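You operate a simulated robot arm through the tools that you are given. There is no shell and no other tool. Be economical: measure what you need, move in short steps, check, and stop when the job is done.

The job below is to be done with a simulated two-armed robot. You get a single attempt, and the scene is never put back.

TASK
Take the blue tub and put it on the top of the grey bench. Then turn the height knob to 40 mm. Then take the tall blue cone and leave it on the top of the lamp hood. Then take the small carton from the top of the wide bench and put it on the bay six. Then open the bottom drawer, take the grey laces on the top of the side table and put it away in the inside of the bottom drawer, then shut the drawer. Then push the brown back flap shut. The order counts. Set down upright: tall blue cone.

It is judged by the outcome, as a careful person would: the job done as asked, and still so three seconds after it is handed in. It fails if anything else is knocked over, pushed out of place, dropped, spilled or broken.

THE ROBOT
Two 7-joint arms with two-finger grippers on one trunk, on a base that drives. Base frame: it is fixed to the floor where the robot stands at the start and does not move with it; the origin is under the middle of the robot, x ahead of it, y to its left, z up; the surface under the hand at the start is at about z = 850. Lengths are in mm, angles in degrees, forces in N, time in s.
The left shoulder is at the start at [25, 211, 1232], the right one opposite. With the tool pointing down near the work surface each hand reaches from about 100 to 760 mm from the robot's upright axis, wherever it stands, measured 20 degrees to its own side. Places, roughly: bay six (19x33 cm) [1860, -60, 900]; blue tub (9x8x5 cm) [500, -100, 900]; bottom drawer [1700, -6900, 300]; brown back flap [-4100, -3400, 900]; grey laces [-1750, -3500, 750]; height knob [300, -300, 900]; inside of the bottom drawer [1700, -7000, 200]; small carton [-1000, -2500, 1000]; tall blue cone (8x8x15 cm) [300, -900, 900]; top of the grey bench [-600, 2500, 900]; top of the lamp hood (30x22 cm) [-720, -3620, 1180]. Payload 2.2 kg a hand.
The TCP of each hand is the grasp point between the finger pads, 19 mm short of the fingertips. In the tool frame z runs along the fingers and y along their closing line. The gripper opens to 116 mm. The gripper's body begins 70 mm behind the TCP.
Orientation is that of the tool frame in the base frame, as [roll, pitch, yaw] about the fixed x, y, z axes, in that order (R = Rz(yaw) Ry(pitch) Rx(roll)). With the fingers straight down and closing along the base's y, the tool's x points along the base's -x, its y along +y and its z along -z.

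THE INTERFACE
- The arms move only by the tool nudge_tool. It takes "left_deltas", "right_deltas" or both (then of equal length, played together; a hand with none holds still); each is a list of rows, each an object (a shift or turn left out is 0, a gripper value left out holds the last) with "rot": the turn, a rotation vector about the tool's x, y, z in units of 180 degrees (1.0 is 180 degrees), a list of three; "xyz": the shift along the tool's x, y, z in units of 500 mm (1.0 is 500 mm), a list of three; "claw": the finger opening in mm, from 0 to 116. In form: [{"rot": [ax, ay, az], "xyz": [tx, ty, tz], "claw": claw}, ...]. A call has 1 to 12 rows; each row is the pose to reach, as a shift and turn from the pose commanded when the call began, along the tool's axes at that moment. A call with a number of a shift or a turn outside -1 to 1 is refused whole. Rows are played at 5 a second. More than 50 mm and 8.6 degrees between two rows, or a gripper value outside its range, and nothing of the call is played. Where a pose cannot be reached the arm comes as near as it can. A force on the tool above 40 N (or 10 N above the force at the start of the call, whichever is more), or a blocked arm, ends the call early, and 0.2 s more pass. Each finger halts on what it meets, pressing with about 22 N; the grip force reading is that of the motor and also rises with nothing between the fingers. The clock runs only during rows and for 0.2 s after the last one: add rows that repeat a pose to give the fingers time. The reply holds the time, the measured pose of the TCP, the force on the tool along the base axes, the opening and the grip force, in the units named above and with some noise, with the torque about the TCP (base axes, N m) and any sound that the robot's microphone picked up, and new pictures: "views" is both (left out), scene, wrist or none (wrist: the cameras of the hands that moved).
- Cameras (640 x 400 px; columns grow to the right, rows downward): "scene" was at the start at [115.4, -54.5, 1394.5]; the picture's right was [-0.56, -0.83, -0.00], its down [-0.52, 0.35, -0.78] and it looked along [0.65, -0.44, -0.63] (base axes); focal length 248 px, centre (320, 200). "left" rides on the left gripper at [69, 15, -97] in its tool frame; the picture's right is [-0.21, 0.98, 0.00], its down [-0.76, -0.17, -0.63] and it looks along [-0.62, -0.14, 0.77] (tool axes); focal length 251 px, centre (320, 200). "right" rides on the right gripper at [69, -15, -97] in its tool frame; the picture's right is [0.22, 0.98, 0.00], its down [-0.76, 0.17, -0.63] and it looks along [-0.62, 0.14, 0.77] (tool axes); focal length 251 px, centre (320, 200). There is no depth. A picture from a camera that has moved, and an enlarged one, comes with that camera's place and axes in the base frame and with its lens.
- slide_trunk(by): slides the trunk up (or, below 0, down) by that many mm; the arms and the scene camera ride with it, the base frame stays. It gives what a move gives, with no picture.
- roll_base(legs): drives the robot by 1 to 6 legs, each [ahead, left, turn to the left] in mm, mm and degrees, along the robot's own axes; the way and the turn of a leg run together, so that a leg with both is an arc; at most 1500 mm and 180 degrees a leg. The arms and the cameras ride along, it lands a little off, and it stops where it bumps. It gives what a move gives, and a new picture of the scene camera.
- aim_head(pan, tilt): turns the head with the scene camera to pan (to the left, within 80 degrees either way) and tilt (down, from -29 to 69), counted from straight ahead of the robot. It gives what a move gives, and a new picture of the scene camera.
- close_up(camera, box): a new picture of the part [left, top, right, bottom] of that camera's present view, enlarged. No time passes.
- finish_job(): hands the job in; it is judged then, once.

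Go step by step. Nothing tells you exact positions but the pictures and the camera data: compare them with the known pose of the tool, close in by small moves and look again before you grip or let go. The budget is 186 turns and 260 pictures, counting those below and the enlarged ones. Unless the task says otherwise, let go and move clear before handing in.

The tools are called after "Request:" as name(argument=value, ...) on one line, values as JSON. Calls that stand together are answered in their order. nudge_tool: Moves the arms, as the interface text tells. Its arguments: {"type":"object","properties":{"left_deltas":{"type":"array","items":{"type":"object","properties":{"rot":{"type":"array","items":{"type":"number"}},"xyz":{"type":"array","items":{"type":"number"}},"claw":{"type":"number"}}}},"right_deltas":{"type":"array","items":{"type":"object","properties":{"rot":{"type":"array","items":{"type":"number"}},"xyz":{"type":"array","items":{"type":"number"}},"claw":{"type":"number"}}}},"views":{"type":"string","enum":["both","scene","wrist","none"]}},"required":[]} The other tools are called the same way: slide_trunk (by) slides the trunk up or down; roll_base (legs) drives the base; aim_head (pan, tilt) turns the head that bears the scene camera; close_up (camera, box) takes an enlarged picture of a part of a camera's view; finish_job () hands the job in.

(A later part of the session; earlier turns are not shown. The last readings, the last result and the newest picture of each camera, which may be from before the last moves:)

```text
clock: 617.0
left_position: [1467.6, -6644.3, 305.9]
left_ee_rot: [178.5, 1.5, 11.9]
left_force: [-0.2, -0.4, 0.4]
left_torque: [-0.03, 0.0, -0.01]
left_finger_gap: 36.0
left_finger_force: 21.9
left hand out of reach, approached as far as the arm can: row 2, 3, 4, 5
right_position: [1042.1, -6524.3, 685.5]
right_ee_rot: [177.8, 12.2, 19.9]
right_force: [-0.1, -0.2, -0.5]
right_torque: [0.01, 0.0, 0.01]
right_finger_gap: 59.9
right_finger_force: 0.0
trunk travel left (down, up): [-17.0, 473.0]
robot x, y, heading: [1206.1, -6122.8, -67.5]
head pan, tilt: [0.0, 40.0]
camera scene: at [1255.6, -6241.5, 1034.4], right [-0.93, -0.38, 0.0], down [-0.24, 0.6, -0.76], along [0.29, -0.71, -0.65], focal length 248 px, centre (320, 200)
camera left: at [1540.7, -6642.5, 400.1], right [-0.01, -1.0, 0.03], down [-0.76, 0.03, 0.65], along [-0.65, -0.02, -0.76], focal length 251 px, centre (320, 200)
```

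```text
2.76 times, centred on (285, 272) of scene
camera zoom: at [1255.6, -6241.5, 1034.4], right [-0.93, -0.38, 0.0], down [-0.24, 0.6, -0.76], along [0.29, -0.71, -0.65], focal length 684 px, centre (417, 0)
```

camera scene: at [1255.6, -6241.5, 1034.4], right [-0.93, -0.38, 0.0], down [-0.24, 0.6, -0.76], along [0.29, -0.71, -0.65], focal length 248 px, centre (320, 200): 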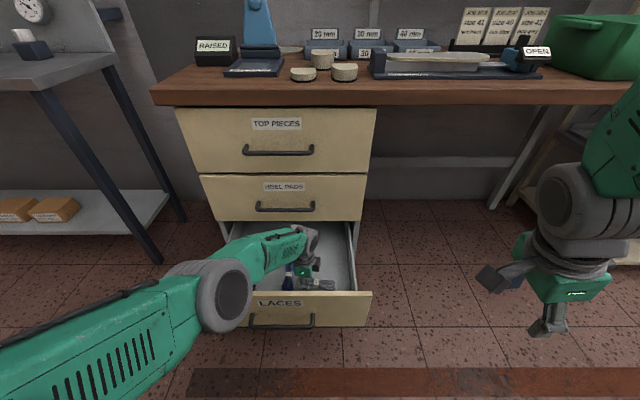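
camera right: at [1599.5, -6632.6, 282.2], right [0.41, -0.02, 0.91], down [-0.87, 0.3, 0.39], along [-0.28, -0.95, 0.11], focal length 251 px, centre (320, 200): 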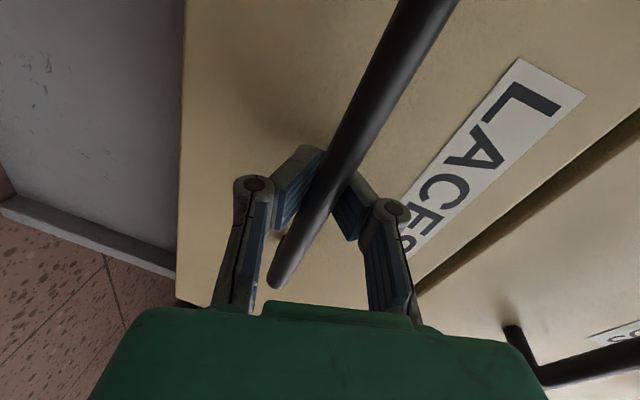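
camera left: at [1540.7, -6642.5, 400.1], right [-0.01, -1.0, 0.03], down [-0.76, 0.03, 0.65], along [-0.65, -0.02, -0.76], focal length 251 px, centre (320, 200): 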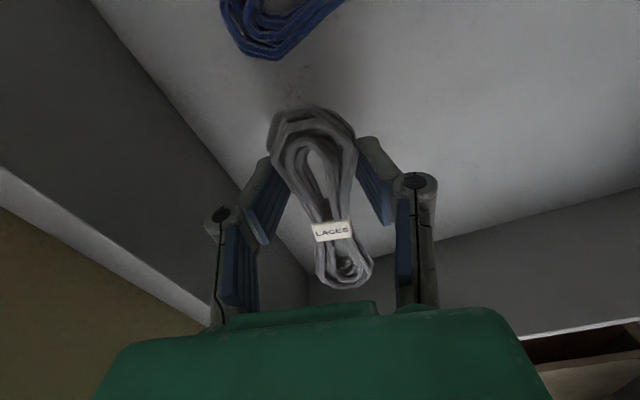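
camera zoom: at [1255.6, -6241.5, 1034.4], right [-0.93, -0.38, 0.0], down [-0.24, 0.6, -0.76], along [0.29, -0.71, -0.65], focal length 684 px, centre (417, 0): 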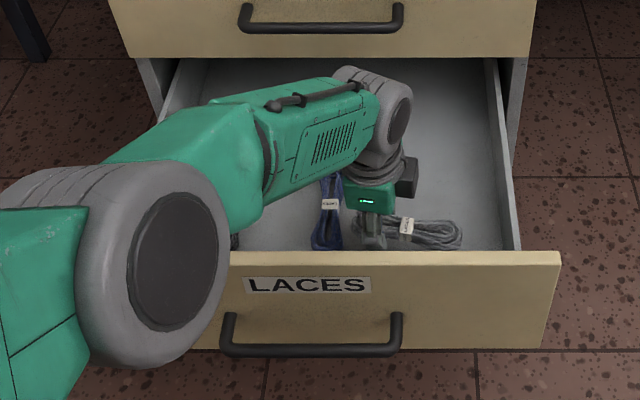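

The floor of the drawer is at about z≈238; the arm is at its reach limit. I roll 30 mm closer, drop the trunk the rest, and lower more.

Request:
roll_base(legs=[[30, 0, 0]])

Request:
slide_trunk(by=-14)

Request:
nudge_tool(left_deltas=[{"xyz": [0, -0.02, 0.03], "claw": 5}, {"xyz": [0, -0.04, 0.06], "claw": 5}, {"xyz": [0, -0.04, 0.07], "claw": 5}], views="both")

```text
clock: 617.8
left_position: [1478.3, -6672.1, 304.1]
left_ee_rot: [178.6, 1.7, 12.0]
left_force: [-0.5, -0.6, -0.4]
left_torque: [0.0, -0.01, 0.01]
left_finger_gap: 36.2
left_finger_force: 21.9
right_position: [1055.7, -6551.4, 685.1]
right_ee_rot: [177.9, 12.2, 20.0]
right_force: [0.4, -0.2, 0.9]
right_torque: [-0.02, 0.01, -0.04]
right_finger_gap: 59.8
right_finger_force: 0.0
trunk travel left (down, up): [-17.0, 473.0]
robot x, y, heading: [1220.3, -6148.0, -67.5]
head pan, tilt: [0.0, 40.0]
camera scene: at [1267.5, -6270.2, 1034.2], right [-0.93, -0.38, 0.0], down [-0.24, 0.6, -0.76], along [0.29, -0.71, -0.65], focal length 248 px, centre (320, 200)
```

scene: 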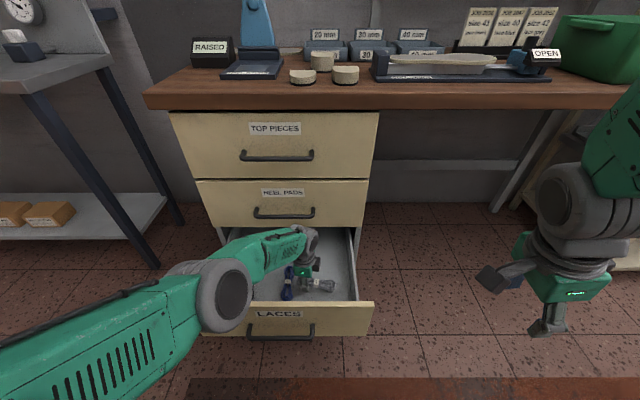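

```text
clock: 618.4
left_position: [1478.2, -6674.5, 291.2]
left_ee_rot: [178.4, 1.5, 12.0]
left_force: [0.8, 0.2, -0.2]
left_torque: [0.0, 0.0, -0.02]
left_finger_gap: 35.9
left_finger_force: 22.2
right_position: [1052.3, -6549.1, 670.6]
right_ee_rot: [177.6, 12.3, 19.9]
right_force: [-0.5, 0.7, 0.2]
right_torque: [0.02, 0.01, -0.02]
right_finger_gap: 60.0
right_finger_force: 0.0
trunk travel left (down, up): [-3.0, 487.0]
robot x, y, heading: [1219.3, -6148.9, -67.7]
head pan, tilt: [0.0, 40.0]
```

```text
clock: 619.2
left_position: [1474.9, -6655.0, 263.4]
left_ee_rot: [177.8, 1.5, 12.0]
left_force: [-4.4, -4.4, 38.6]
left_torque: [0.86, 0.09, 0.15]
left_finger_gap: 36.3
left_finger_force: 21.7
left hand out of reach, approached as far as the arm can: row 3
right_position: [1050.8, -6547.7, 672.3]
right_ee_rot: [177.5, 12.0, 19.9]
right_force: [-0.8, 0.4, 0.1]
right_torque: [0.02, 0.02, -0.02]
right_finger_gap: 59.9
right_finger_force: 0.0
trunk travel left (down, up): [-3.0, 487.0]
robot x, y, heading: [1215.4, -6153.6, -68.0]
head pan, tilt: [0.0, 40.0]
camera scene: at [1264.4, -6265.9, 1021.6], right [-0.93, -0.38, 0.0], down [-0.24, 0.6, -0.77], along [0.29, -0.71, -0.64], focal length 248 px, centre (320, 200)
camera left: at [1546.9, -6651.0, 359.5], right [-0.01, -1.0, 0.04], down [-0.76, 0.03, 0.65], along [-0.65, -0.03, -0.76], focal length 251 px, centre (320, 200)
```

scene: 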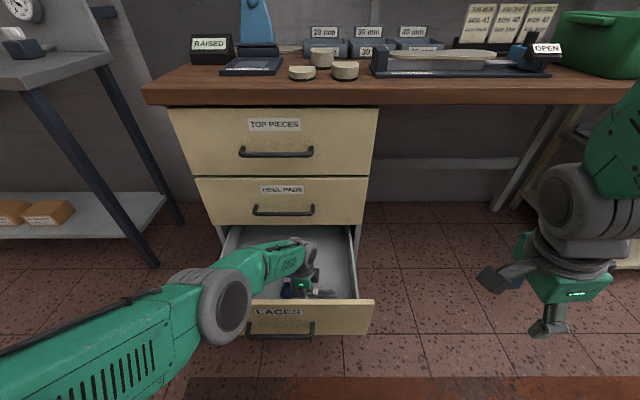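
left: 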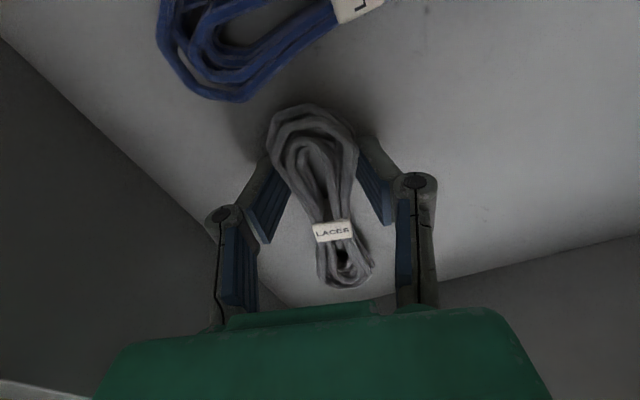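

Fingertips touch the drawer floor. I open and lift straight out.

Request:
nudge_tool(left_deltas=[{"xyz": [0, 0, -0.006], "claw": 50}, {"xyz": [0, 0, -0.006], "claw": 66}, {"xyz": [0, 0, -0.006], "claw": 66}, {"xyz": [0, 0, -0.06], "claw": 66}, {"xyz": [0, 0, -0.14], "claw": 66}, {"xyz": [0, 0, -0.22], "claw": 66}, {"xyz": [0, 0, -0.3], "claw": 66}, {"xyz": [0, 0, -0.38], "claw": 66}, {"xyz": [0, 0, -0.44], "claw": 66}], views="both")

```text
clock: 621.2
left_position: [1480.4, -6640.8, 479.2]
left_ee_rot: [178.4, 1.5, 11.9]
left_force: [1.0, 0.0, 0.6]
left_torque: [-0.03, -0.01, 0.01]
left_finger_gap: 66.0
left_finger_force: 0.0
right_position: [1052.9, -6549.0, 672.0]
right_ee_rot: [177.7, 12.2, 19.9]
right_force: [-0.3, -0.4, 0.9]
right_torque: [0.01, 0.04, 0.0]
right_finger_gap: 60.0
right_finger_force: 0.2
trunk travel left (down, up): [-3.0, 487.0]
robot x, y, heading: [1217.1, -6149.0, -67.8]
head pan, tilt: [0.0, 40.0]
camera scene: at [1267.0, -6268.9, 1020.4], right [-0.93, -0.38, 0.0], down [-0.24, 0.6, -0.76], along [0.29, -0.71, -0.65], focal length 248 px, centre (320, 200)
camera left: at [1552.6, -6639.9, 574.4], right [-0.01, -1.0, 0.03], down [-0.76, 0.03, 0.65], along [-0.65, -0.02, -0.76], focal length 251 px, centre (320, 200)
```

scene: 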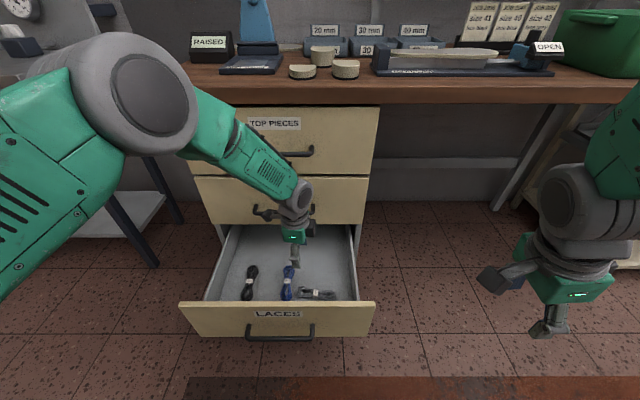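
left: 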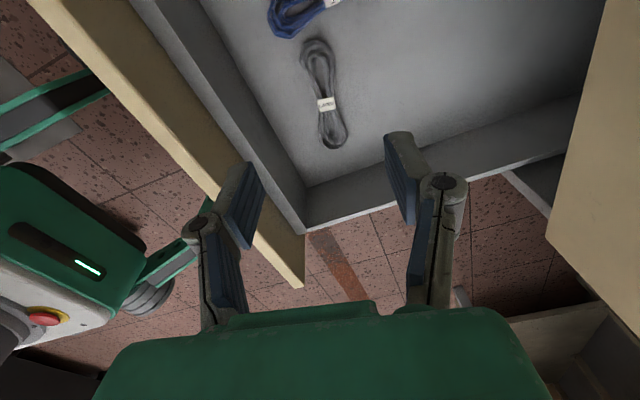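

The grey laces lie in the drawer. I back off, then set the right hand pointing forward again to push the drawer shut.

Request:
roll_base(legs=[[-420, 0, 0]])

Request:
nudge_tool(right_deltas=[{"rot": [-0.037, 0.005, 0], "xyz": [0, 0.038, 0.052], "claw": 20}, {"rot": [-0.074, 0.01, 0], "xyz": [0, 0.077, 0.105], "claw": 20}, {"rot": [-0.111, 0.015, 0], "xyz": [0, 0.115, 0.157], "claw": 20}, {"rot": [-0.148, 0.02, 0], "xyz": [0, 0.153, 0.21], "claw": 20}, {"rot": [-0.185, 0.025, 0], "xyz": [0, 0.192, 0.262], "claw": 20}, {"rot": [-0.222, 0.03, 0], "xyz": [0, 0.23, 0.315], "claw": 20}, {"rot": [-0.259, 0.035, 0], "xyz": [0, 0.268, 0.367], "claw": 20}, {"rot": [-0.296, 0.04, 0], "xyz": [0, 0.307, 0.42], "claw": 20}, {"rot": [-0.333, 0.045, 0], "xyz": [0, 0.345, 0.472], "claw": 20}, {"rot": [-0.37, 0.05, 0], "xyz": [0, 0.383, 0.525], "claw": 20}, {"rot": [-0.407, 0.055, 0], "xyz": [0, 0.422, 0.578], "claw": 20}, {"rot": [-0.444, 0.06, 0], "xyz": [0, 0.46, 0.63], "claw": 20}], views="both")

```text
clock: 623.8
left_position: [1320.1, -6252.2, 477.9]
left_ee_rot: [178.2, 1.6, 12.1]
left_force: [0.4, -0.3, 0.4]
left_torque: [-0.02, 0.0, 0.02]
left_finger_gap: 66.0
left_finger_force: 0.0
right_position: [893.8, -6158.4, 672.6]
right_ee_rot: [177.5, 12.2, 19.9]
right_force: [-1.2, 0.6, 0.1]
right_torque: [0.02, 0.0, 0.01]
right_finger_gap: 60.3
right_finger_force: 0.1
trunk travel left (down, up): [-3.0, 487.0]
robot x, y, heading: [1059.1, -5759.6, -68.0]
head pan, tilt: [0.0, 40.0]
camera scene: at [1107.1, -5877.1, 1020.4], right [-0.93, -0.38, 0.0], down [-0.24, 0.6, -0.76], along [0.29, -0.71, -0.65], focal length 248 px, centre (320, 200)
```

scene: 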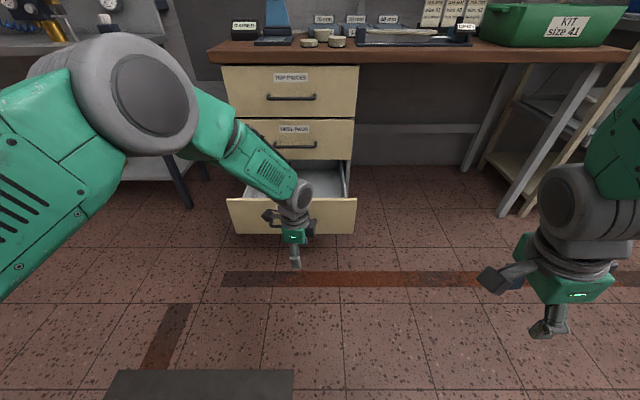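

```text
clock: 626.4
left_position: [1319.7, -6250.5, 479.3]
left_ee_rot: [178.1, 1.5, 11.9]
left_force: [0.1, 0.2, 0.1]
left_torque: [-0.02, 0.02, 0.01]
left_finger_gap: 66.4
left_finger_force: 0.0
right_position: [915.1, -6406.0, 373.9]
right_ee_rot: [98.4, 4.7, 26.8]
right_force: [-0.1, -0.5, -0.4]
right_torque: [0.02, -0.03, -0.01]
right_finger_gap: 19.7
right_finger_force: 0.0
right hand out of reach, approached as far as the arm can: row 1, 2
trunk travel left (down, up): [-3.0, 487.0]
robot x, y, heading: [1057.5, -5760.0, -67.8]
head pan, tilt: [0.0, 40.0]
camera scene: at [1105.6, -5879.4, 1020.2], right [-0.93, -0.38, 0.0], down [-0.24, 0.6, -0.76], along [0.29, -0.71, -0.65], focal length 248 px, centre (320, 200)
camera right: at [932.3, -6288.8, 366.3], right [0.33, 0.01, 0.95], down [-0.93, 0.21, 0.32], along [-0.19, -0.98, 0.07], focal length 251 px, centre (320, 200)
```

scene: 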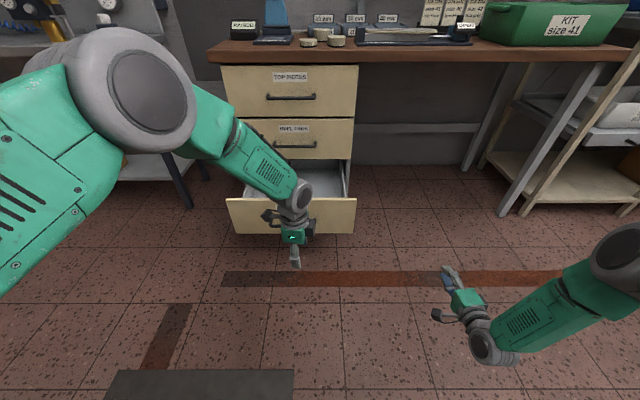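
right: 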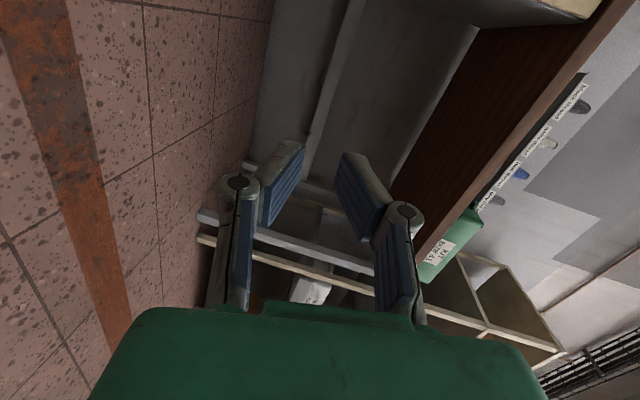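

I pull the left hand back out of the way, close the right fingers and lower them slightly to panel height.

Request:
nudge_tool(left_deltas=[{"xyz": [-0.012, -0.07, -0.05]}, {"xyz": [-0.025, -0.14, -0.1]}, {"xyz": [-0.037, -0.21, -0.15]}, {"xyz": [-0.05, -0.28, -0.2]}, {"xyz": [-0.062, -0.35, -0.25]}, {"xyz": [-0.075, -0.42, -0.3]}, {"xyz": [-0.088, -0.49, -0.3]}], right_deltas=[{"xyz": [0, -0.01, 0], "claw": 5}, {"xyz": [0, -0.02, 0], "claw": 2}, {"xyz": [0, -0.04, 0], "claw": 2}, {"xyz": [0, -0.05, 0], "claw": 2}, {"xyz": [0, -0.05, 0], "claw": 2}, {"xyz": [0, -0.05, 0], "claw": 2}, {"xyz": [0, -0.05, 0], "claw": 2}], views="none")

Request:
roll_base(legs=[[0, 460, 0], [200, 0, 0]])

Request:
close_up(camera="right", box=[0, 0, 640, 400])

```text
clock: 628.0
left_position: [1227.9, -6014.5, 623.8]
left_ee_rot: [178.3, 1.4, 12.2]
left_force: [-0.1, -1.0, -0.5]
left_torque: [-0.02, -0.02, 0.02]
left_finger_gap: 66.0
left_finger_force: 0.0
right_position: [912.2, -6404.8, 348.8]
right_ee_rot: [98.3, 4.7, 26.6]
right_force: [0.1, 0.7, -0.5]
right_torque: [0.02, 0.02, -0.03]
right_finger_gap: 0.0
right_finger_force: 21.6
trunk travel left (down, up): [-3.0, 487.0]
robot x, y, heading: [1057.8, -5755.9, -67.7]
head pan, tilt: [0.0, 40.0]
```

```text
clock: 632.0
left_position: [1733.1, -6024.8, 623.7]
left_ee_rot: [178.2, 1.5, 12.3]
left_force: [0.7, 0.6, 0.1]
left_torque: [0.02, 0.02, 0.01]
left_finger_gap: 66.1
left_finger_force: 0.2
right_position: [1418.4, -6414.9, 349.6]
right_ee_rot: [98.4, 4.7, 26.8]
right_force: [-1.7, 0.6, -0.2]
right_torque: [-0.02, -0.01, 0.01]
right_finger_gap: 0.0
right_finger_force: 21.6
trunk travel left (down, up): [-3.0, 487.0]
robot x, y, heading: [1563.3, -5768.3, -67.6]
head pan, tilt: [0.0, 40.0]
camera scene: at [1611.9, -5887.4, 1020.3], right [-0.92, -0.38, 0.0], down [-0.25, 0.6, -0.76], along [0.29, -0.71, -0.65], focal length 248 px, centre (320, 200)
```

scene: 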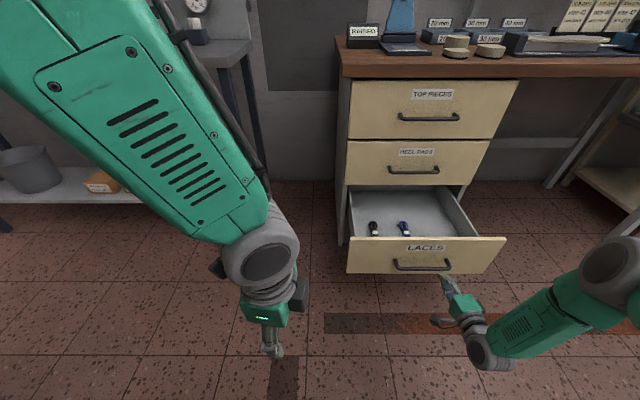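

```text
1.00 times, centred on (320, 200) of right (not enlarged: the box is as wide or as high as the picture)
camera zoom: at [1436.0, -6296.9, 341.9], right [0.33, 0.01, 0.95], down [-0.93, 0.21, 0.32], along [-0.19, -0.98, 0.07], focal length 251 px, centre (320, 200)
```

zoom: 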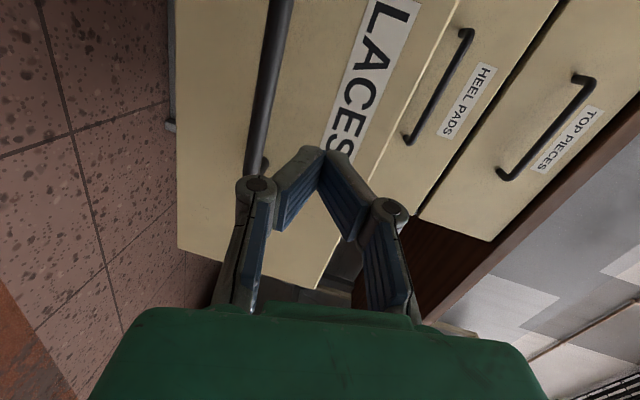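

Aligned with the centre of the drawer front. Pushing it in with the base, in stages.

Request:
roll_base(legs=[[260, 0, 0]])

```text
clock: 633.9
left_position: [1833.0, -6264.9, 623.3]
left_ee_rot: [178.1, 1.5, 12.1]
left_force: [0.3, -0.1, -0.1]
left_torque: [0.02, 0.04, 0.03]
left_finger_gap: 65.8
left_finger_force: 0.1
right_position: [1518.2, -6655.7, 350.9]
right_ee_rot: [98.3, 4.8, 26.7]
right_force: [1.0, 0.3, 0.1]
right_torque: [0.0, 0.01, -0.04]
right_finger_gap: 0.0
right_finger_force: 21.4
trunk travel left (down, up): [-3.0, 487.0]
robot x, y, heading: [1663.5, -6007.4, -67.7]
head pan, tilt: [0.0, 40.0]
camera scene: at [1710.3, -6128.5, 1020.3], right [-0.92, -0.38, 0.0], down [-0.24, 0.6, -0.76], along [0.29, -0.71, -0.65], focal length 248 px, centre (320, 200)
```

scene: 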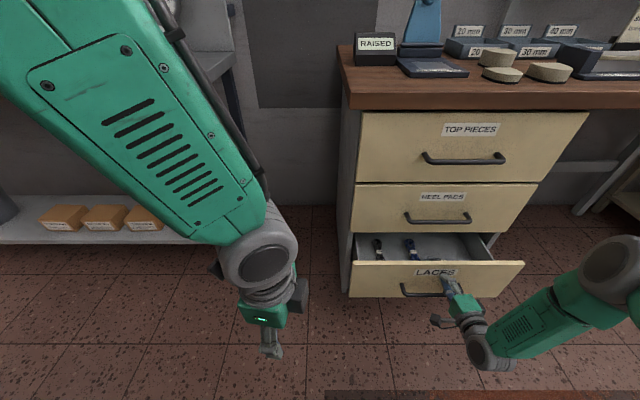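

Request:
roll_base(legs=[[110, 0, 0]])

Request:
close_up(camera="scene", box=[320, 170, 560, 330])

```text
clock: 635.1
left_position: [1876.1, -6364.9, 623.9]
left_ee_rot: [177.9, 1.5, 12.0]
left_force: [0.4, -0.6, -0.1]
left_torque: [0.04, 0.01, 0.01]
left_finger_gap: 66.0
left_finger_force: 0.0
right_position: [1560.1, -6756.8, 353.2]
right_ee_rot: [98.1, 5.0, 26.7]
right_force: [0.4, -0.7, -0.4]
right_torque: [-0.01, -0.02, -0.01]
right_finger_gap: 0.0
right_finger_force: 22.3
trunk travel left (down, up): [-3.0, 487.0]
robot x, y, heading: [1705.4, -6112.2, -67.6]
head pan, tilt: [0.0, 40.0]
camera scene: at [1752.9, -6231.3, 1020.3], right [-0.93, -0.38, 0.0], down [-0.24, 0.6, -0.76], along [0.29, -0.71, -0.65], focal length 248 px, centre (320, 200)
```

scene: 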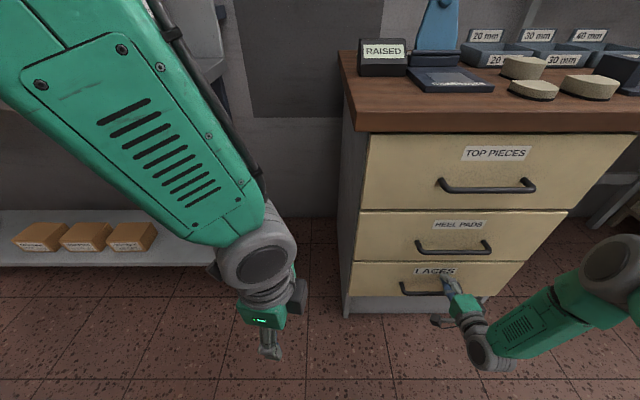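

```text
2.50 times, centred on (440, 250) of scene
camera zoom: at [1752.9, -6231.3, 1020.3], right [-0.93, -0.38, 0.0], down [-0.24, 0.6, -0.76], along [0.29, -0.71, -0.65], focal length 620 px, centre (20, 75)
```

zoom: 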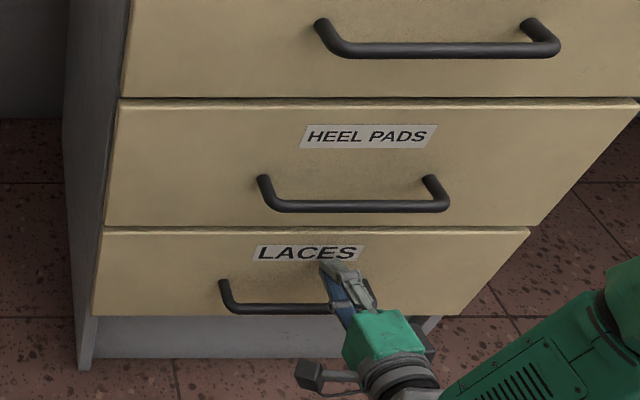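

Looks nearly flush. I press a little further and watch the force.

Request:
roll_base(legs=[[15, 0, 0]])

Request:
close_up(camera="scene", box=[320, 170, 560, 330])

```text
clock: 635.9
left_position: [1880.1, -6370.1, 627.2]
left_ee_rot: [177.4, 1.8, 12.1]
left_force: [0.0, 0.2, 0.2]
left_torque: [0.01, -0.04, 0.01]
left_finger_gap: 65.6
left_finger_force: 0.1
right_position: [1560.8, -6761.3, 356.8]
right_ee_rot: [97.6, 5.2, 26.7]
right_force: [0.1, -1.0, 0.3]
right_torque: [-0.02, 0.01, -0.01]
right_finger_gap: 0.0
right_finger_force: 21.6
trunk travel left (down, up): [-3.0, 487.0]
robot x, y, heading: [1711.3, -6126.0, -67.9]
head pan, tilt: [0.0, 40.0]
stopped in leg 1: the force on the tool passed its limit at 46 N (the readings are from after the stop); the commanded pose is now the measured one
camera scene: at [1756.4, -6241.4, 1020.5], right [-0.93, -0.38, 0.0], down [-0.24, 0.6, -0.76], along [0.29, -0.71, -0.65], focal length 248 px, centre (320, 200)
```

scene: 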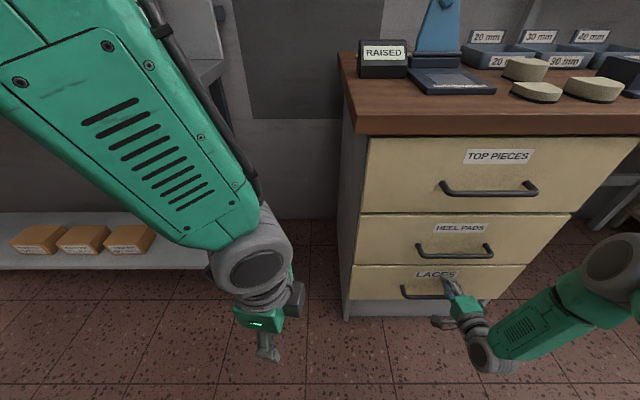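

```text
2.50 times, centred on (440, 250) of scene
camera zoom: at [1756.4, -6241.4, 1020.5], right [-0.93, -0.38, 0.0], down [-0.24, 0.6, -0.76], along [0.29, -0.71, -0.65], focal length 620 px, centre (20, 75)
```

zoom: 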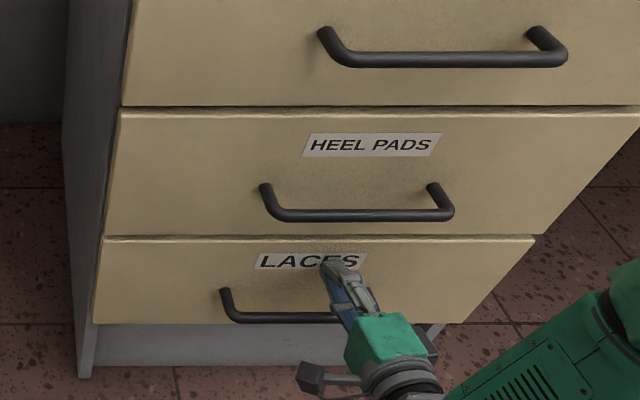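

The drawer is shut. I back off, fold the right arm, raise the trunk, and drive toward the brown back flap up the second aisle.

Request:
roll_base(legs=[[-420, 0, 0]])

Request:
nudge_tool(right_deltas=[{"rot": [0.037, 0, 0], "xyz": [0, 0.058, -0.038]}, {"rot": [0.074, 0, 0], "xyz": [0, 0.117, -0.077]}, {"rot": [0.111, 0, 0], "xyz": [0, 0.175, -0.115]}, {"rot": [0.148, 0, 0], "xyz": [0, 0.233, -0.153]}, {"rot": [0.185, 0, 0], "xyz": [0, 0.292, -0.192]}, {"rot": [0.222, 0, 0], "xyz": [0, 0.35, -0.23]}, {"rot": [0.259, 0, 0], "xyz": [0, 0.408, -0.268]}, {"rot": [0.296, 0, 0], "xyz": [0, 0.467, -0.307]}, {"rot": [0.333, 0, 0], "xyz": [0, 0.525, -0.345]}, {"rot": [0.37, 0, 0], "xyz": [0, 0.583, -0.383]}, {"rot": [0.407, 0, 0], "xyz": [0, 0.642, -0.42]}, {"rot": [0.444, 0, 0], "xyz": [0, 0.7, -0.44]}], views="none")

Request:
slide_trunk(by=300)

Request:
roll_base(legs=[[0, 0, -87.7], [1485, 0, 0], [0, 0, -8.6], [1450, 0, 0], [238, 0, 0], [0, 0, -83]])

```text
clock: 638.5
left_position: [1719.1, -5979.2, 626.9]
left_ee_rot: [177.5, 1.7, 12.3]
left_force: [1.1, -0.1, -0.1]
left_torque: [-0.01, 0.01, 0.0]
left_finger_gap: 65.7
left_finger_force: 0.0
right_position: [1405.5, -6371.9, 357.2]
right_ee_rot: [97.6, 5.2, 26.9]
right_force: [-0.1, 0.0, 0.1]
right_torque: [0.0, 0.01, 0.01]
right_finger_gap: 0.0
right_finger_force: 22.1
trunk travel left (down, up): [-3.0, 487.0]
robot x, y, heading: [1548.4, -5732.0, -67.5]
head pan, tilt: [0.0, 40.0]
camera scene: at [1596.1, -5850.2, 1020.5], right [-0.92, -0.38, 0.0], down [-0.25, 0.6, -0.76], along [0.29, -0.71, -0.65], focal length 248 px, centre (320, 200)
```

scene: 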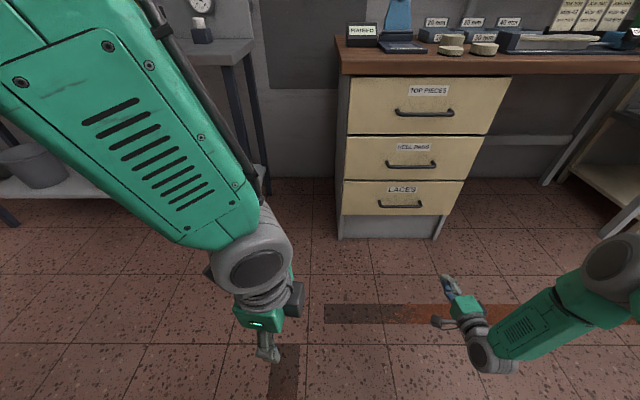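

```text
clock: 641.1
left_position: [1720.2, -5976.5, 627.5]
left_ee_rot: [177.3, 1.8, 12.3]
left_force: [0.8, -0.1, 0.3]
left_torque: [-0.02, 0.0, 0.0]
left_finger_gap: 66.2
left_finger_force: 0.0
right_position: [1358.8, -6200.9, 733.5]
right_ee_rot: [177.5, 5.3, 26.8]
right_force: [-0.5, -0.9, -0.9]
right_torque: [-0.01, 0.03, -0.02]
right_finger_gap: 0.0
right_finger_force: 22.0
trunk travel left (down, up): [-3.0, 487.0]
robot x, y, heading: [1548.1, -5730.2, -67.4]
head pan, tilt: [0.0, 40.0]
```

```text
clock: 644.1
left_position: [1719.3, -5978.9, 926.9]
left_ee_rot: [177.3, 1.8, 12.4]
left_force: [0.0, -0.6, 0.0]
left_torque: [0.01, 0.03, 0.04]
left_finger_gap: 66.2
left_finger_force: 0.1
right_position: [1356.5, -6201.6, 1031.9]
right_ee_rot: [177.5, 5.2, 26.9]
right_force: [-0.6, 0.6, -0.1]
right_torque: [0.02, -0.02, -0.02]
right_finger_gap: 0.0
right_finger_force: 21.7
trunk travel left (down, up): [-303.0, 187.0]
robot x, y, heading: [1549.6, -5732.0, -67.4]
head pan, tilt: [0.0, 40.0]
```

```text
clock: 667.6
left_position: [-1614.4, -6545.8, 926.6]
left_ee_rot: [177.3, 1.8, -167.8]
left_force: [0.2, -0.8, 0.2]
left_torque: [0.0, 0.02, 0.02]
left_finger_gap: 66.2
left_finger_force: 0.0
right_position: [-1251.7, -6321.5, 1032.4]
right_ee_rot: [177.4, 5.3, -153.2]
right_force: [0.0, 0.0, 0.8]
right_torque: [-0.01, 0.0, -0.04]
right_finger_gap: 0.0
right_finger_force: 22.1
trunk travel left (down, up): [-303.0, 187.0]
robot x, y, heading: [-1441.8, -6793.0, 112.4]
head pan, tilt: [0.0, 40.0]
camera scene: at [-1491.3, -6673.9, 1320.5], right [0.92, 0.38, 0.0], down [0.25, -0.6, -0.76], along [-0.29, 0.71, -0.65], focal length 248 px, centre (320, 200)
```

scene: 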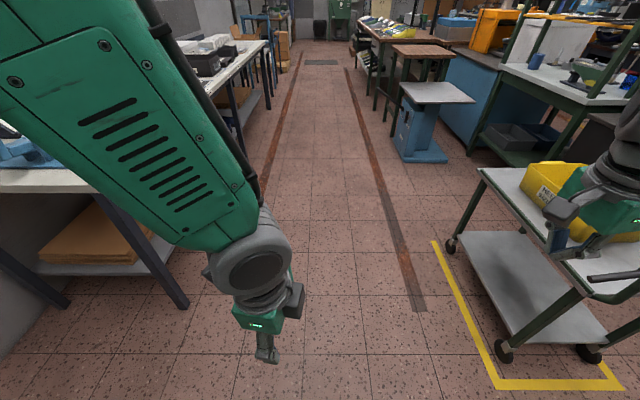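

Request:
roll_base(legs=[[1450, 0, 0], [1450, 0, 0], [700, 0, 0]])

Request:
aim_head(pan=15, tilt=18)

Request:
aim_head(pan=75, tilt=18)

```text
clock: 685.1
left_position: [-2964.8, -3206.8, 928.3]
left_ee_rot: [177.2, 1.8, -168.4]
left_force: [-0.6, 0.1, -0.2]
left_torque: [0.03, 0.02, 0.0]
left_finger_gap: 66.1
left_finger_force: 0.2
right_position: [-2600.5, -2987.2, 1032.7]
right_ee_rot: [177.4, 5.2, -153.7]
right_force: [-0.1, 0.4, 0.1]
right_torque: [0.0, -0.03, 0.0]
right_finger_gap: 0.0
right_finger_force: 22.3
trunk travel left (down, up): [-303.0, 187.0]
robot x, y, heading: [-2795.5, -3456.5, 111.9]
head pan, tilt: [0.0, 40.0]
camera scene: at [-2842.6, -3337.0, 1320.5], right [0.93, 0.37, 0.0], down [0.24, -0.6, -0.76], along [-0.29, 0.71, -0.64], focal length 248 px, centre (320, 200)
```

scene: 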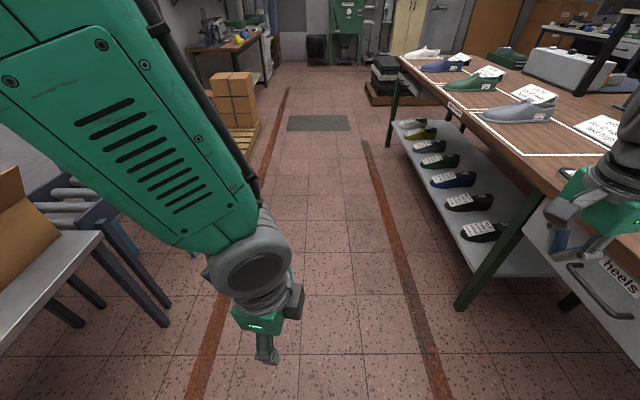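

```text
clock: 686.0
left_position: [-2963.6, -3209.1, 928.4]
left_ee_rot: [177.1, 1.7, -168.3]
left_force: [-0.1, -0.5, 1.2]
left_torque: [0.0, -0.04, -0.01]
left_finger_gap: 66.0
left_finger_force: 0.0
right_position: [-2599.2, -2989.9, 1034.8]
right_ee_rot: [177.1, 5.2, -153.7]
right_force: [0.2, -0.9, -0.1]
right_torque: [-0.01, 0.01, 0.0]
right_finger_gap: 0.2
right_finger_force: 21.8
trunk travel left (down, up): [-303.0, 187.0]
robot x, y, heading: [-2795.8, -3451.6, 111.9]
head pan, tilt: [15.0, 18.0]
camera scene: at [-2866.5, -3341.2, 1355.1], right [0.8, 0.6, 0.0], down [0.19, -0.25, -0.95], along [-0.57, 0.76, -0.31], focal length 248 px, centre (320, 200)
```

scene: 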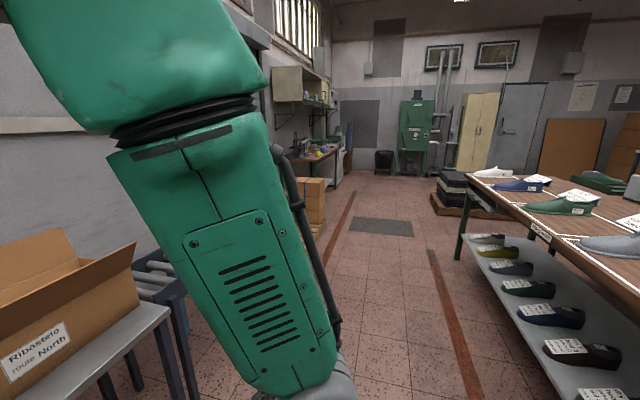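

```text
clock: 687.3
left_position: [-2963.9, -3208.2, 927.2]
left_ee_rot: [177.1, 1.8, -168.3]
left_force: [-0.3, 0.1, 0.2]
left_torque: [0.01, 0.01, -0.01]
left_finger_gap: 66.0
left_finger_force: 0.1
right_position: [-2600.2, -2990.7, 1034.2]
right_ee_rot: [177.3, 5.3, -153.6]
right_force: [0.0, 0.0, 1.1]
right_torque: [-0.02, 0.03, 0.0]
right_finger_gap: 0.3
right_finger_force: 22.2
trunk travel left (down, up): [-303.0, 187.0]
robot x, y, heading: [-2794.3, -3451.9, 112.0]
head pan, tilt: [75.0, 18.0]
camera scene: at [-2903.4, -3426.9, 1355.4], right [-0.12, 0.99, 0.0], down [0.31, 0.03, -0.95], along [-0.94, -0.11, -0.31], focal length 248 px, centre (320, 200)
```

scene: 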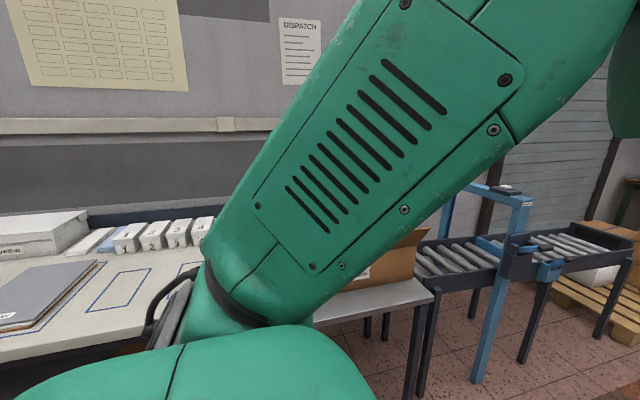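

The brown flap belongs to an open carton on the bench at the left. I turn to face it.

Request:
roll_base(legs=[[0, 0, 91], [0, -450, 0]])

Request:
aim_head(pan=0, tilt=25)

```text
clock: 693.8
left_position: [-3212.2, -3220.9, 927.8]
left_ee_rot: [177.1, 1.9, -77.0]
left_force: [0.9, -1.1, -0.8]
left_torque: [0.01, 0.01, 0.03]
left_finger_gap: 65.9
left_finger_force: 0.1
right_position: [-3436.8, -2860.0, 1035.5]
right_ee_rot: [177.3, 5.5, -62.5]
right_force: [-0.6, 0.2, -0.7]
right_torque: [-0.01, 0.0, 0.01]
right_finger_gap: 0.2
right_finger_force: 21.8
trunk travel left (down, up): [-303.0, 187.0]
robot x, y, heading: [-2969.9, -3045.2, -157.1]
head pan, tilt: [75.0, 18.0]
camera scene: at [-2996.2, -3154.5, 1355.3], right [-0.99, -0.14, 0.0], down [-0.04, 0.31, -0.95], along [0.13, -0.94, -0.31], focal length 248 px, centre (320, 200)
```

scene: 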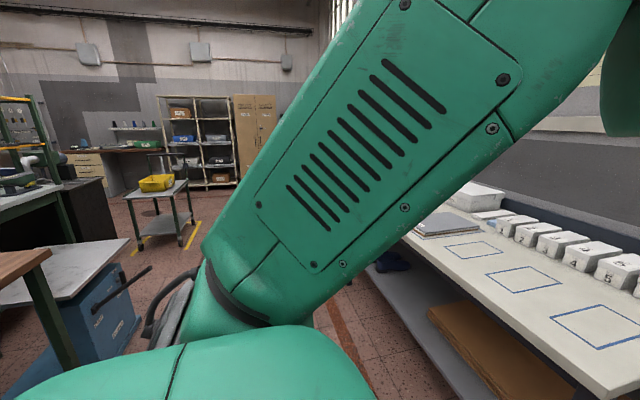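

```text
clock: 695.3
left_position: [-3212.3, -3216.2, 929.0]
left_ee_rot: [177.0, 1.8, -77.0]
left_force: [0.5, -0.1, -0.5]
left_torque: [-0.05, 0.02, 0.03]
left_finger_gap: 66.1
left_finger_force: 0.2
right_position: [-3437.5, -2854.9, 1035.0]
right_ee_rot: [177.3, 5.3, -62.5]
right_force: [0.4, 0.5, 0.3]
right_torque: [-0.05, -0.03, -0.02]
right_finger_gap: 0.1
right_finger_force: 21.9
trunk travel left (down, up): [-303.0, 187.0]
robot x, y, heading: [-2971.4, -3046.1, -157.0]
head pan, tilt: [0.0, 25.0]
camera scene: at [-3096.8, -3092.2, 1343.8], right [-0.39, 0.92, 0.0], down [0.39, 0.16, -0.91], along [-0.83, -0.36, -0.42], focal length 248 px, centre (320, 200)
```

scene: 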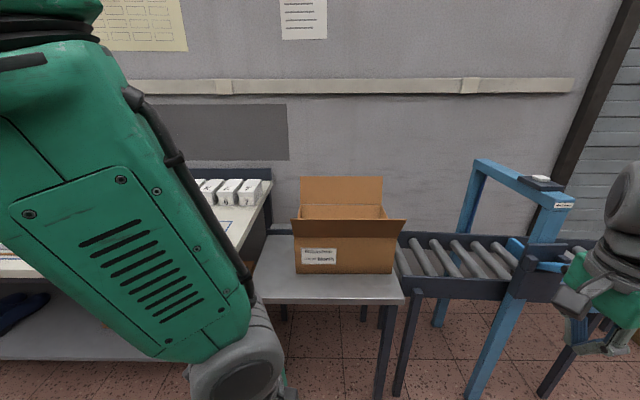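

I see the carton: back flap stands up, front flap hangs slightly outward. Zooming for details.

Request:
close_up(camera="scene", box=[260, 160, 430, 310])

```text
2.67 times, centred on (345, 235) of scene
camera zoom: at [-3096.8, -3092.2, 1343.8], right [-0.39, 0.92, 0.0], down [0.39, 0.16, -0.91], along [-0.83, -0.36, -0.42], focal length 661 px, centre (253, 107)
```

zoom: 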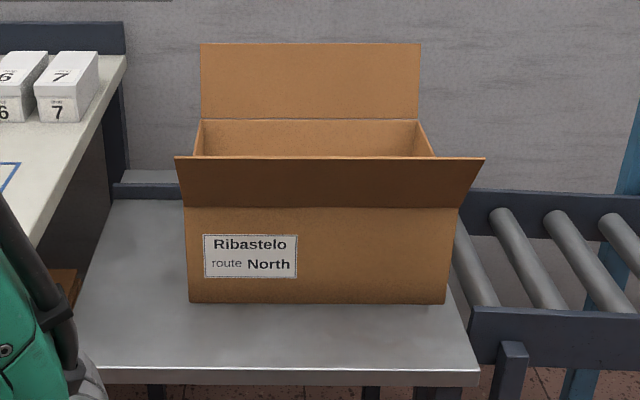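

I raise the trunk for a second viewpoint to triangulate the flap.

Request:
slide_trunk(by=130)

Request:
close_up(camera="scene", box=[260, 180, 430, 330])

```text
clock: 696.9
left_position: [-3211.1, -3219.7, 1058.0]
left_ee_rot: [177.0, 2.0, -77.1]
left_force: [0.1, 0.9, 0.1]
left_torque: [0.0, -0.01, -0.01]
left_finger_gap: 66.0
left_finger_force: 0.1
right_position: [-3437.3, -2860.9, 1166.1]
right_ee_rot: [177.2, 5.6, -62.5]
right_force: [1.1, 0.6, -0.3]
right_torque: [0.0, 0.02, -0.01]
right_finger_gap: 0.0
right_finger_force: 21.8
trunk travel left (down, up): [-433.0, 57.0]
robot x, y, heading: [-2968.7, -3045.9, -157.0]
head pan, tilt: [0.0, 25.0]
```

```text
2.67 times, centred on (345, 255) of scene
camera zoom: at [-3095.1, -3097.5, 1473.7], right [-0.39, 0.92, 0.0], down [0.39, 0.17, -0.91], along [-0.83, -0.35, -0.43], focal length 661 px, centre (253, 53)
```

zoom: 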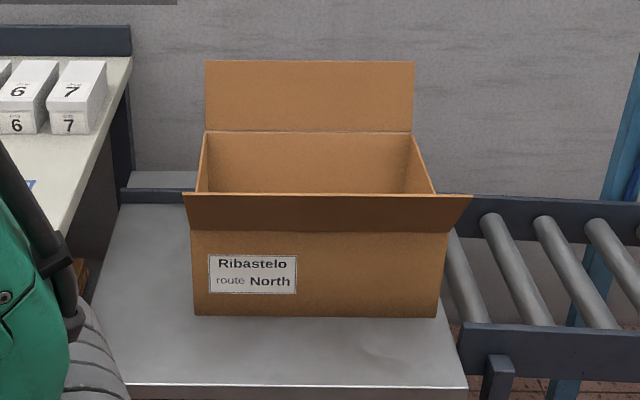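

Back flap: hinge at z≈893, 925 mm ahead of the camera, standing to z≈1018, ~340 mm wide. I'll reach over with the right hand tilted forward, hook behind it and fold it down toward me. First the base approaches.

Request:
roll_base(legs=[[0, 100, 0], [360, 0, 0]])

Request:
aim_head(pan=-12, tilt=35)

```text
clock: 700.0
left_position: [-3522.9, -3404.2, 1061.2]
left_ee_rot: [177.1, -0.2, -77.5]
left_force: [-0.6, 1.5, -0.3]
left_torque: [-0.05, 0.01, -0.02]
left_finger_gap: 65.9
left_finger_force: 0.0
right_position: [-3749.8, -3041.0, 1152.8]
right_ee_rot: [176.9, 3.2, -62.8]
right_force: [0.4, -0.5, 0.2]
right_torque: [0.0, 0.04, -0.02]
right_finger_gap: 0.2
right_finger_force: 21.9
trunk travel left (down, up): [-433.0, 57.0]
robot x, y, heading: [-3273.2, -3268.3, -157.2]
head pan, tilt: [0.0, 25.0]
camera scene: at [-3411.4, -3272.0, 1473.2], right [-0.39, 0.92, -0.04], down [0.4, 0.13, -0.91], along [-0.83, -0.37, -0.42], focal length 248 px, centre (320, 200)
```

scene: 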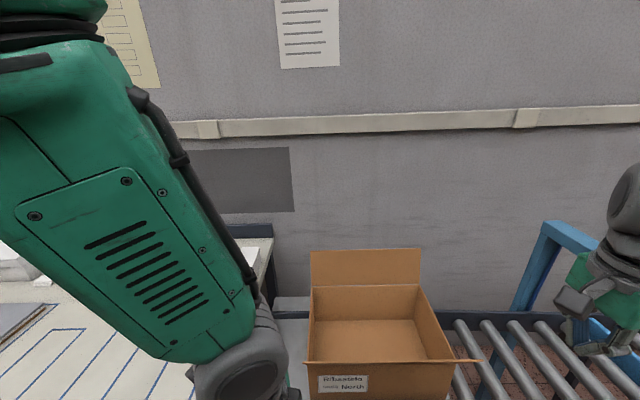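

```text
clock: 700.7
left_position: [-3517.0, -3429.9, 1058.2]
left_ee_rot: [177.1, 1.4, -77.6]
left_force: [-0.6, 0.7, -0.5]
left_torque: [-0.03, -0.06, 0.01]
left_finger_gap: 66.1
left_finger_force: 0.1
right_position: [-3741.4, -3067.5, 1162.0]
right_ee_rot: [177.3, 4.9, -63.0]
right_force: [0.1, -0.9, -0.4]
right_torque: [-0.02, -0.04, 0.03]
right_finger_gap: 0.0
right_finger_force: 21.8
trunk travel left (down, up): [-433.0, 57.0]
robot x, y, heading: [-3267.3, -3265.0, -157.0]
head pan, tilt: [-12.0, 35.0]
camera scene: at [-3395.7, -3312.3, 1457.9], right [-0.19, 0.98, 0.01], down [0.56, 0.12, -0.82], along [-0.8, -0.15, -0.57], focal length 248 px, centre (320, 200)
```

scene: 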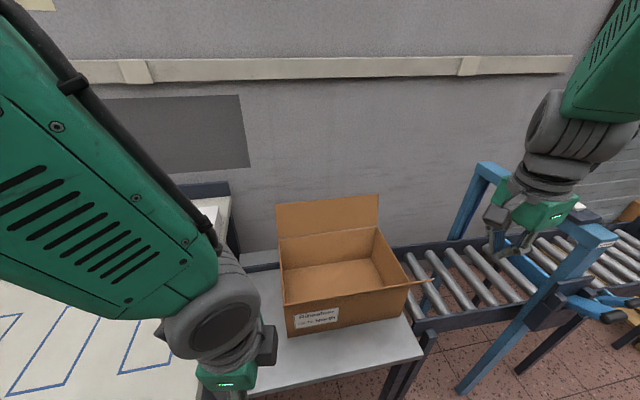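

I extend the right hand over the box, tilting it forward 35°, to a point above and behind the flap.

Request:
nudge_tool(right_deltas=[{"rot": [-0.016, 0, 0], "xyz": [0.025, 0.074, 0.0], "claw": 0}, {"rot": [-0.032, 0, 0], "xyz": [0.049, 0.148, 0.0], "claw": 0}, {"rot": [-0.049, 0, 0], "xyz": [0.074, 0.222, 0.0], "claw": 0}, {"rot": [-0.065, 0, 0], "xyz": [0.098, 0.295, 0.01], "claw": 0}, {"rot": [-0.081, 0, 0], "xyz": [0.123, 0.369, 0.02], "claw": 0}, {"rot": [-0.097, 0, 0], "xyz": [0.147, 0.443, 0.04], "claw": 0}, {"rot": [-0.113, 0, 0], "xyz": [0.172, 0.517, 0.05], "claw": 0}, {"rot": [-0.13, 0, 0], "xyz": [0.196, 0.591, 0.06], "claw": 0}, {"rot": [-0.146, 0, 0], "xyz": [0.221, 0.664, 0.08], "claw": 0}, {"rot": [-0.162, 0, 0], "xyz": [0.245, 0.738, 0.09], "claw": 0}, {"rot": [-0.178, 0, 0], "xyz": [0.27, 0.812, 0.1], "claw": 0}, {"rot": [-0.194, 0, 0], "xyz": [0.294, 0.886, 0.11], "claw": 0}], views="none")

Request:
aim_head(pan=-10, tilt=34)

```text
clock: 703.5
left_position: [-3516.5, -3403.8, 1063.3]
left_ee_rot: [176.6, -0.1, -77.8]
left_force: [-1.5, 1.3, 0.7]
left_torque: [-0.12, -0.04, 0.02]
left_finger_gap: 65.8
left_finger_force: 0.0
right_position: [-4075.9, -3371.6, 1118.7]
right_ee_rot: [141.8, 3.3, -63.3]
right_force: [-0.9, 2.5, -0.1]
right_torque: [-0.13, -0.07, 0.13]
right_finger_gap: 0.0
right_finger_force: 22.6
trunk travel left (down, up): [-433.0, 57.0]
robot x, y, heading: [-3271.0, -3273.5, -157.3]
head pan, tilt: [-12.0, 35.0]
stopped in row 12 (right hand): the arm was blocked; the commanded pose is now the measured one
```

```text
clock: 704.1
left_position: [-3490.2, -3466.3, 1059.0]
left_ee_rot: [176.4, 2.7, -77.4]
left_force: [0.9, -1.8, 0.0]
left_torque: [0.15, 0.09, 0.0]
left_finger_gap: 66.0
left_finger_force: 0.2
right_position: [-4047.4, -3441.1, 1127.1]
right_ee_rot: [142.0, 6.4, -62.6]
right_force: [0.8, -3.0, 0.0]
right_torque: [0.22, 0.07, -0.16]
right_finger_gap: 0.0
right_finger_force: 21.9
trunk travel left (down, up): [-433.0, 57.0]
robot x, y, heading: [-3264.9, -3278.5, -157.1]
head pan, tilt: [-10.0, 34.0]
camera scene: at [-3371.0, -3363.9, 1459.2], right [-0.22, 0.97, 0.03], down [0.54, 0.15, -0.83], along [-0.81, -0.17, -0.56], focal length 248 px, centre (320, 200)
```

scene: 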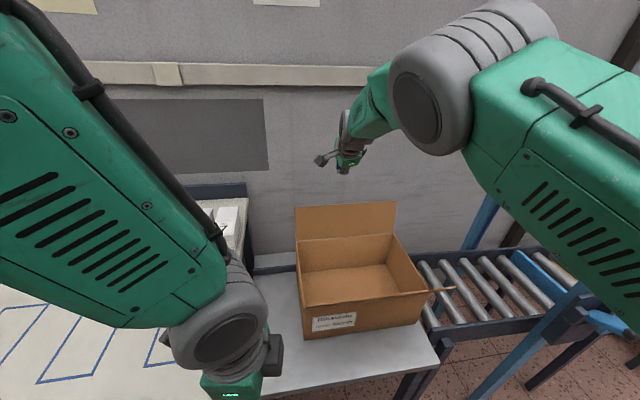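

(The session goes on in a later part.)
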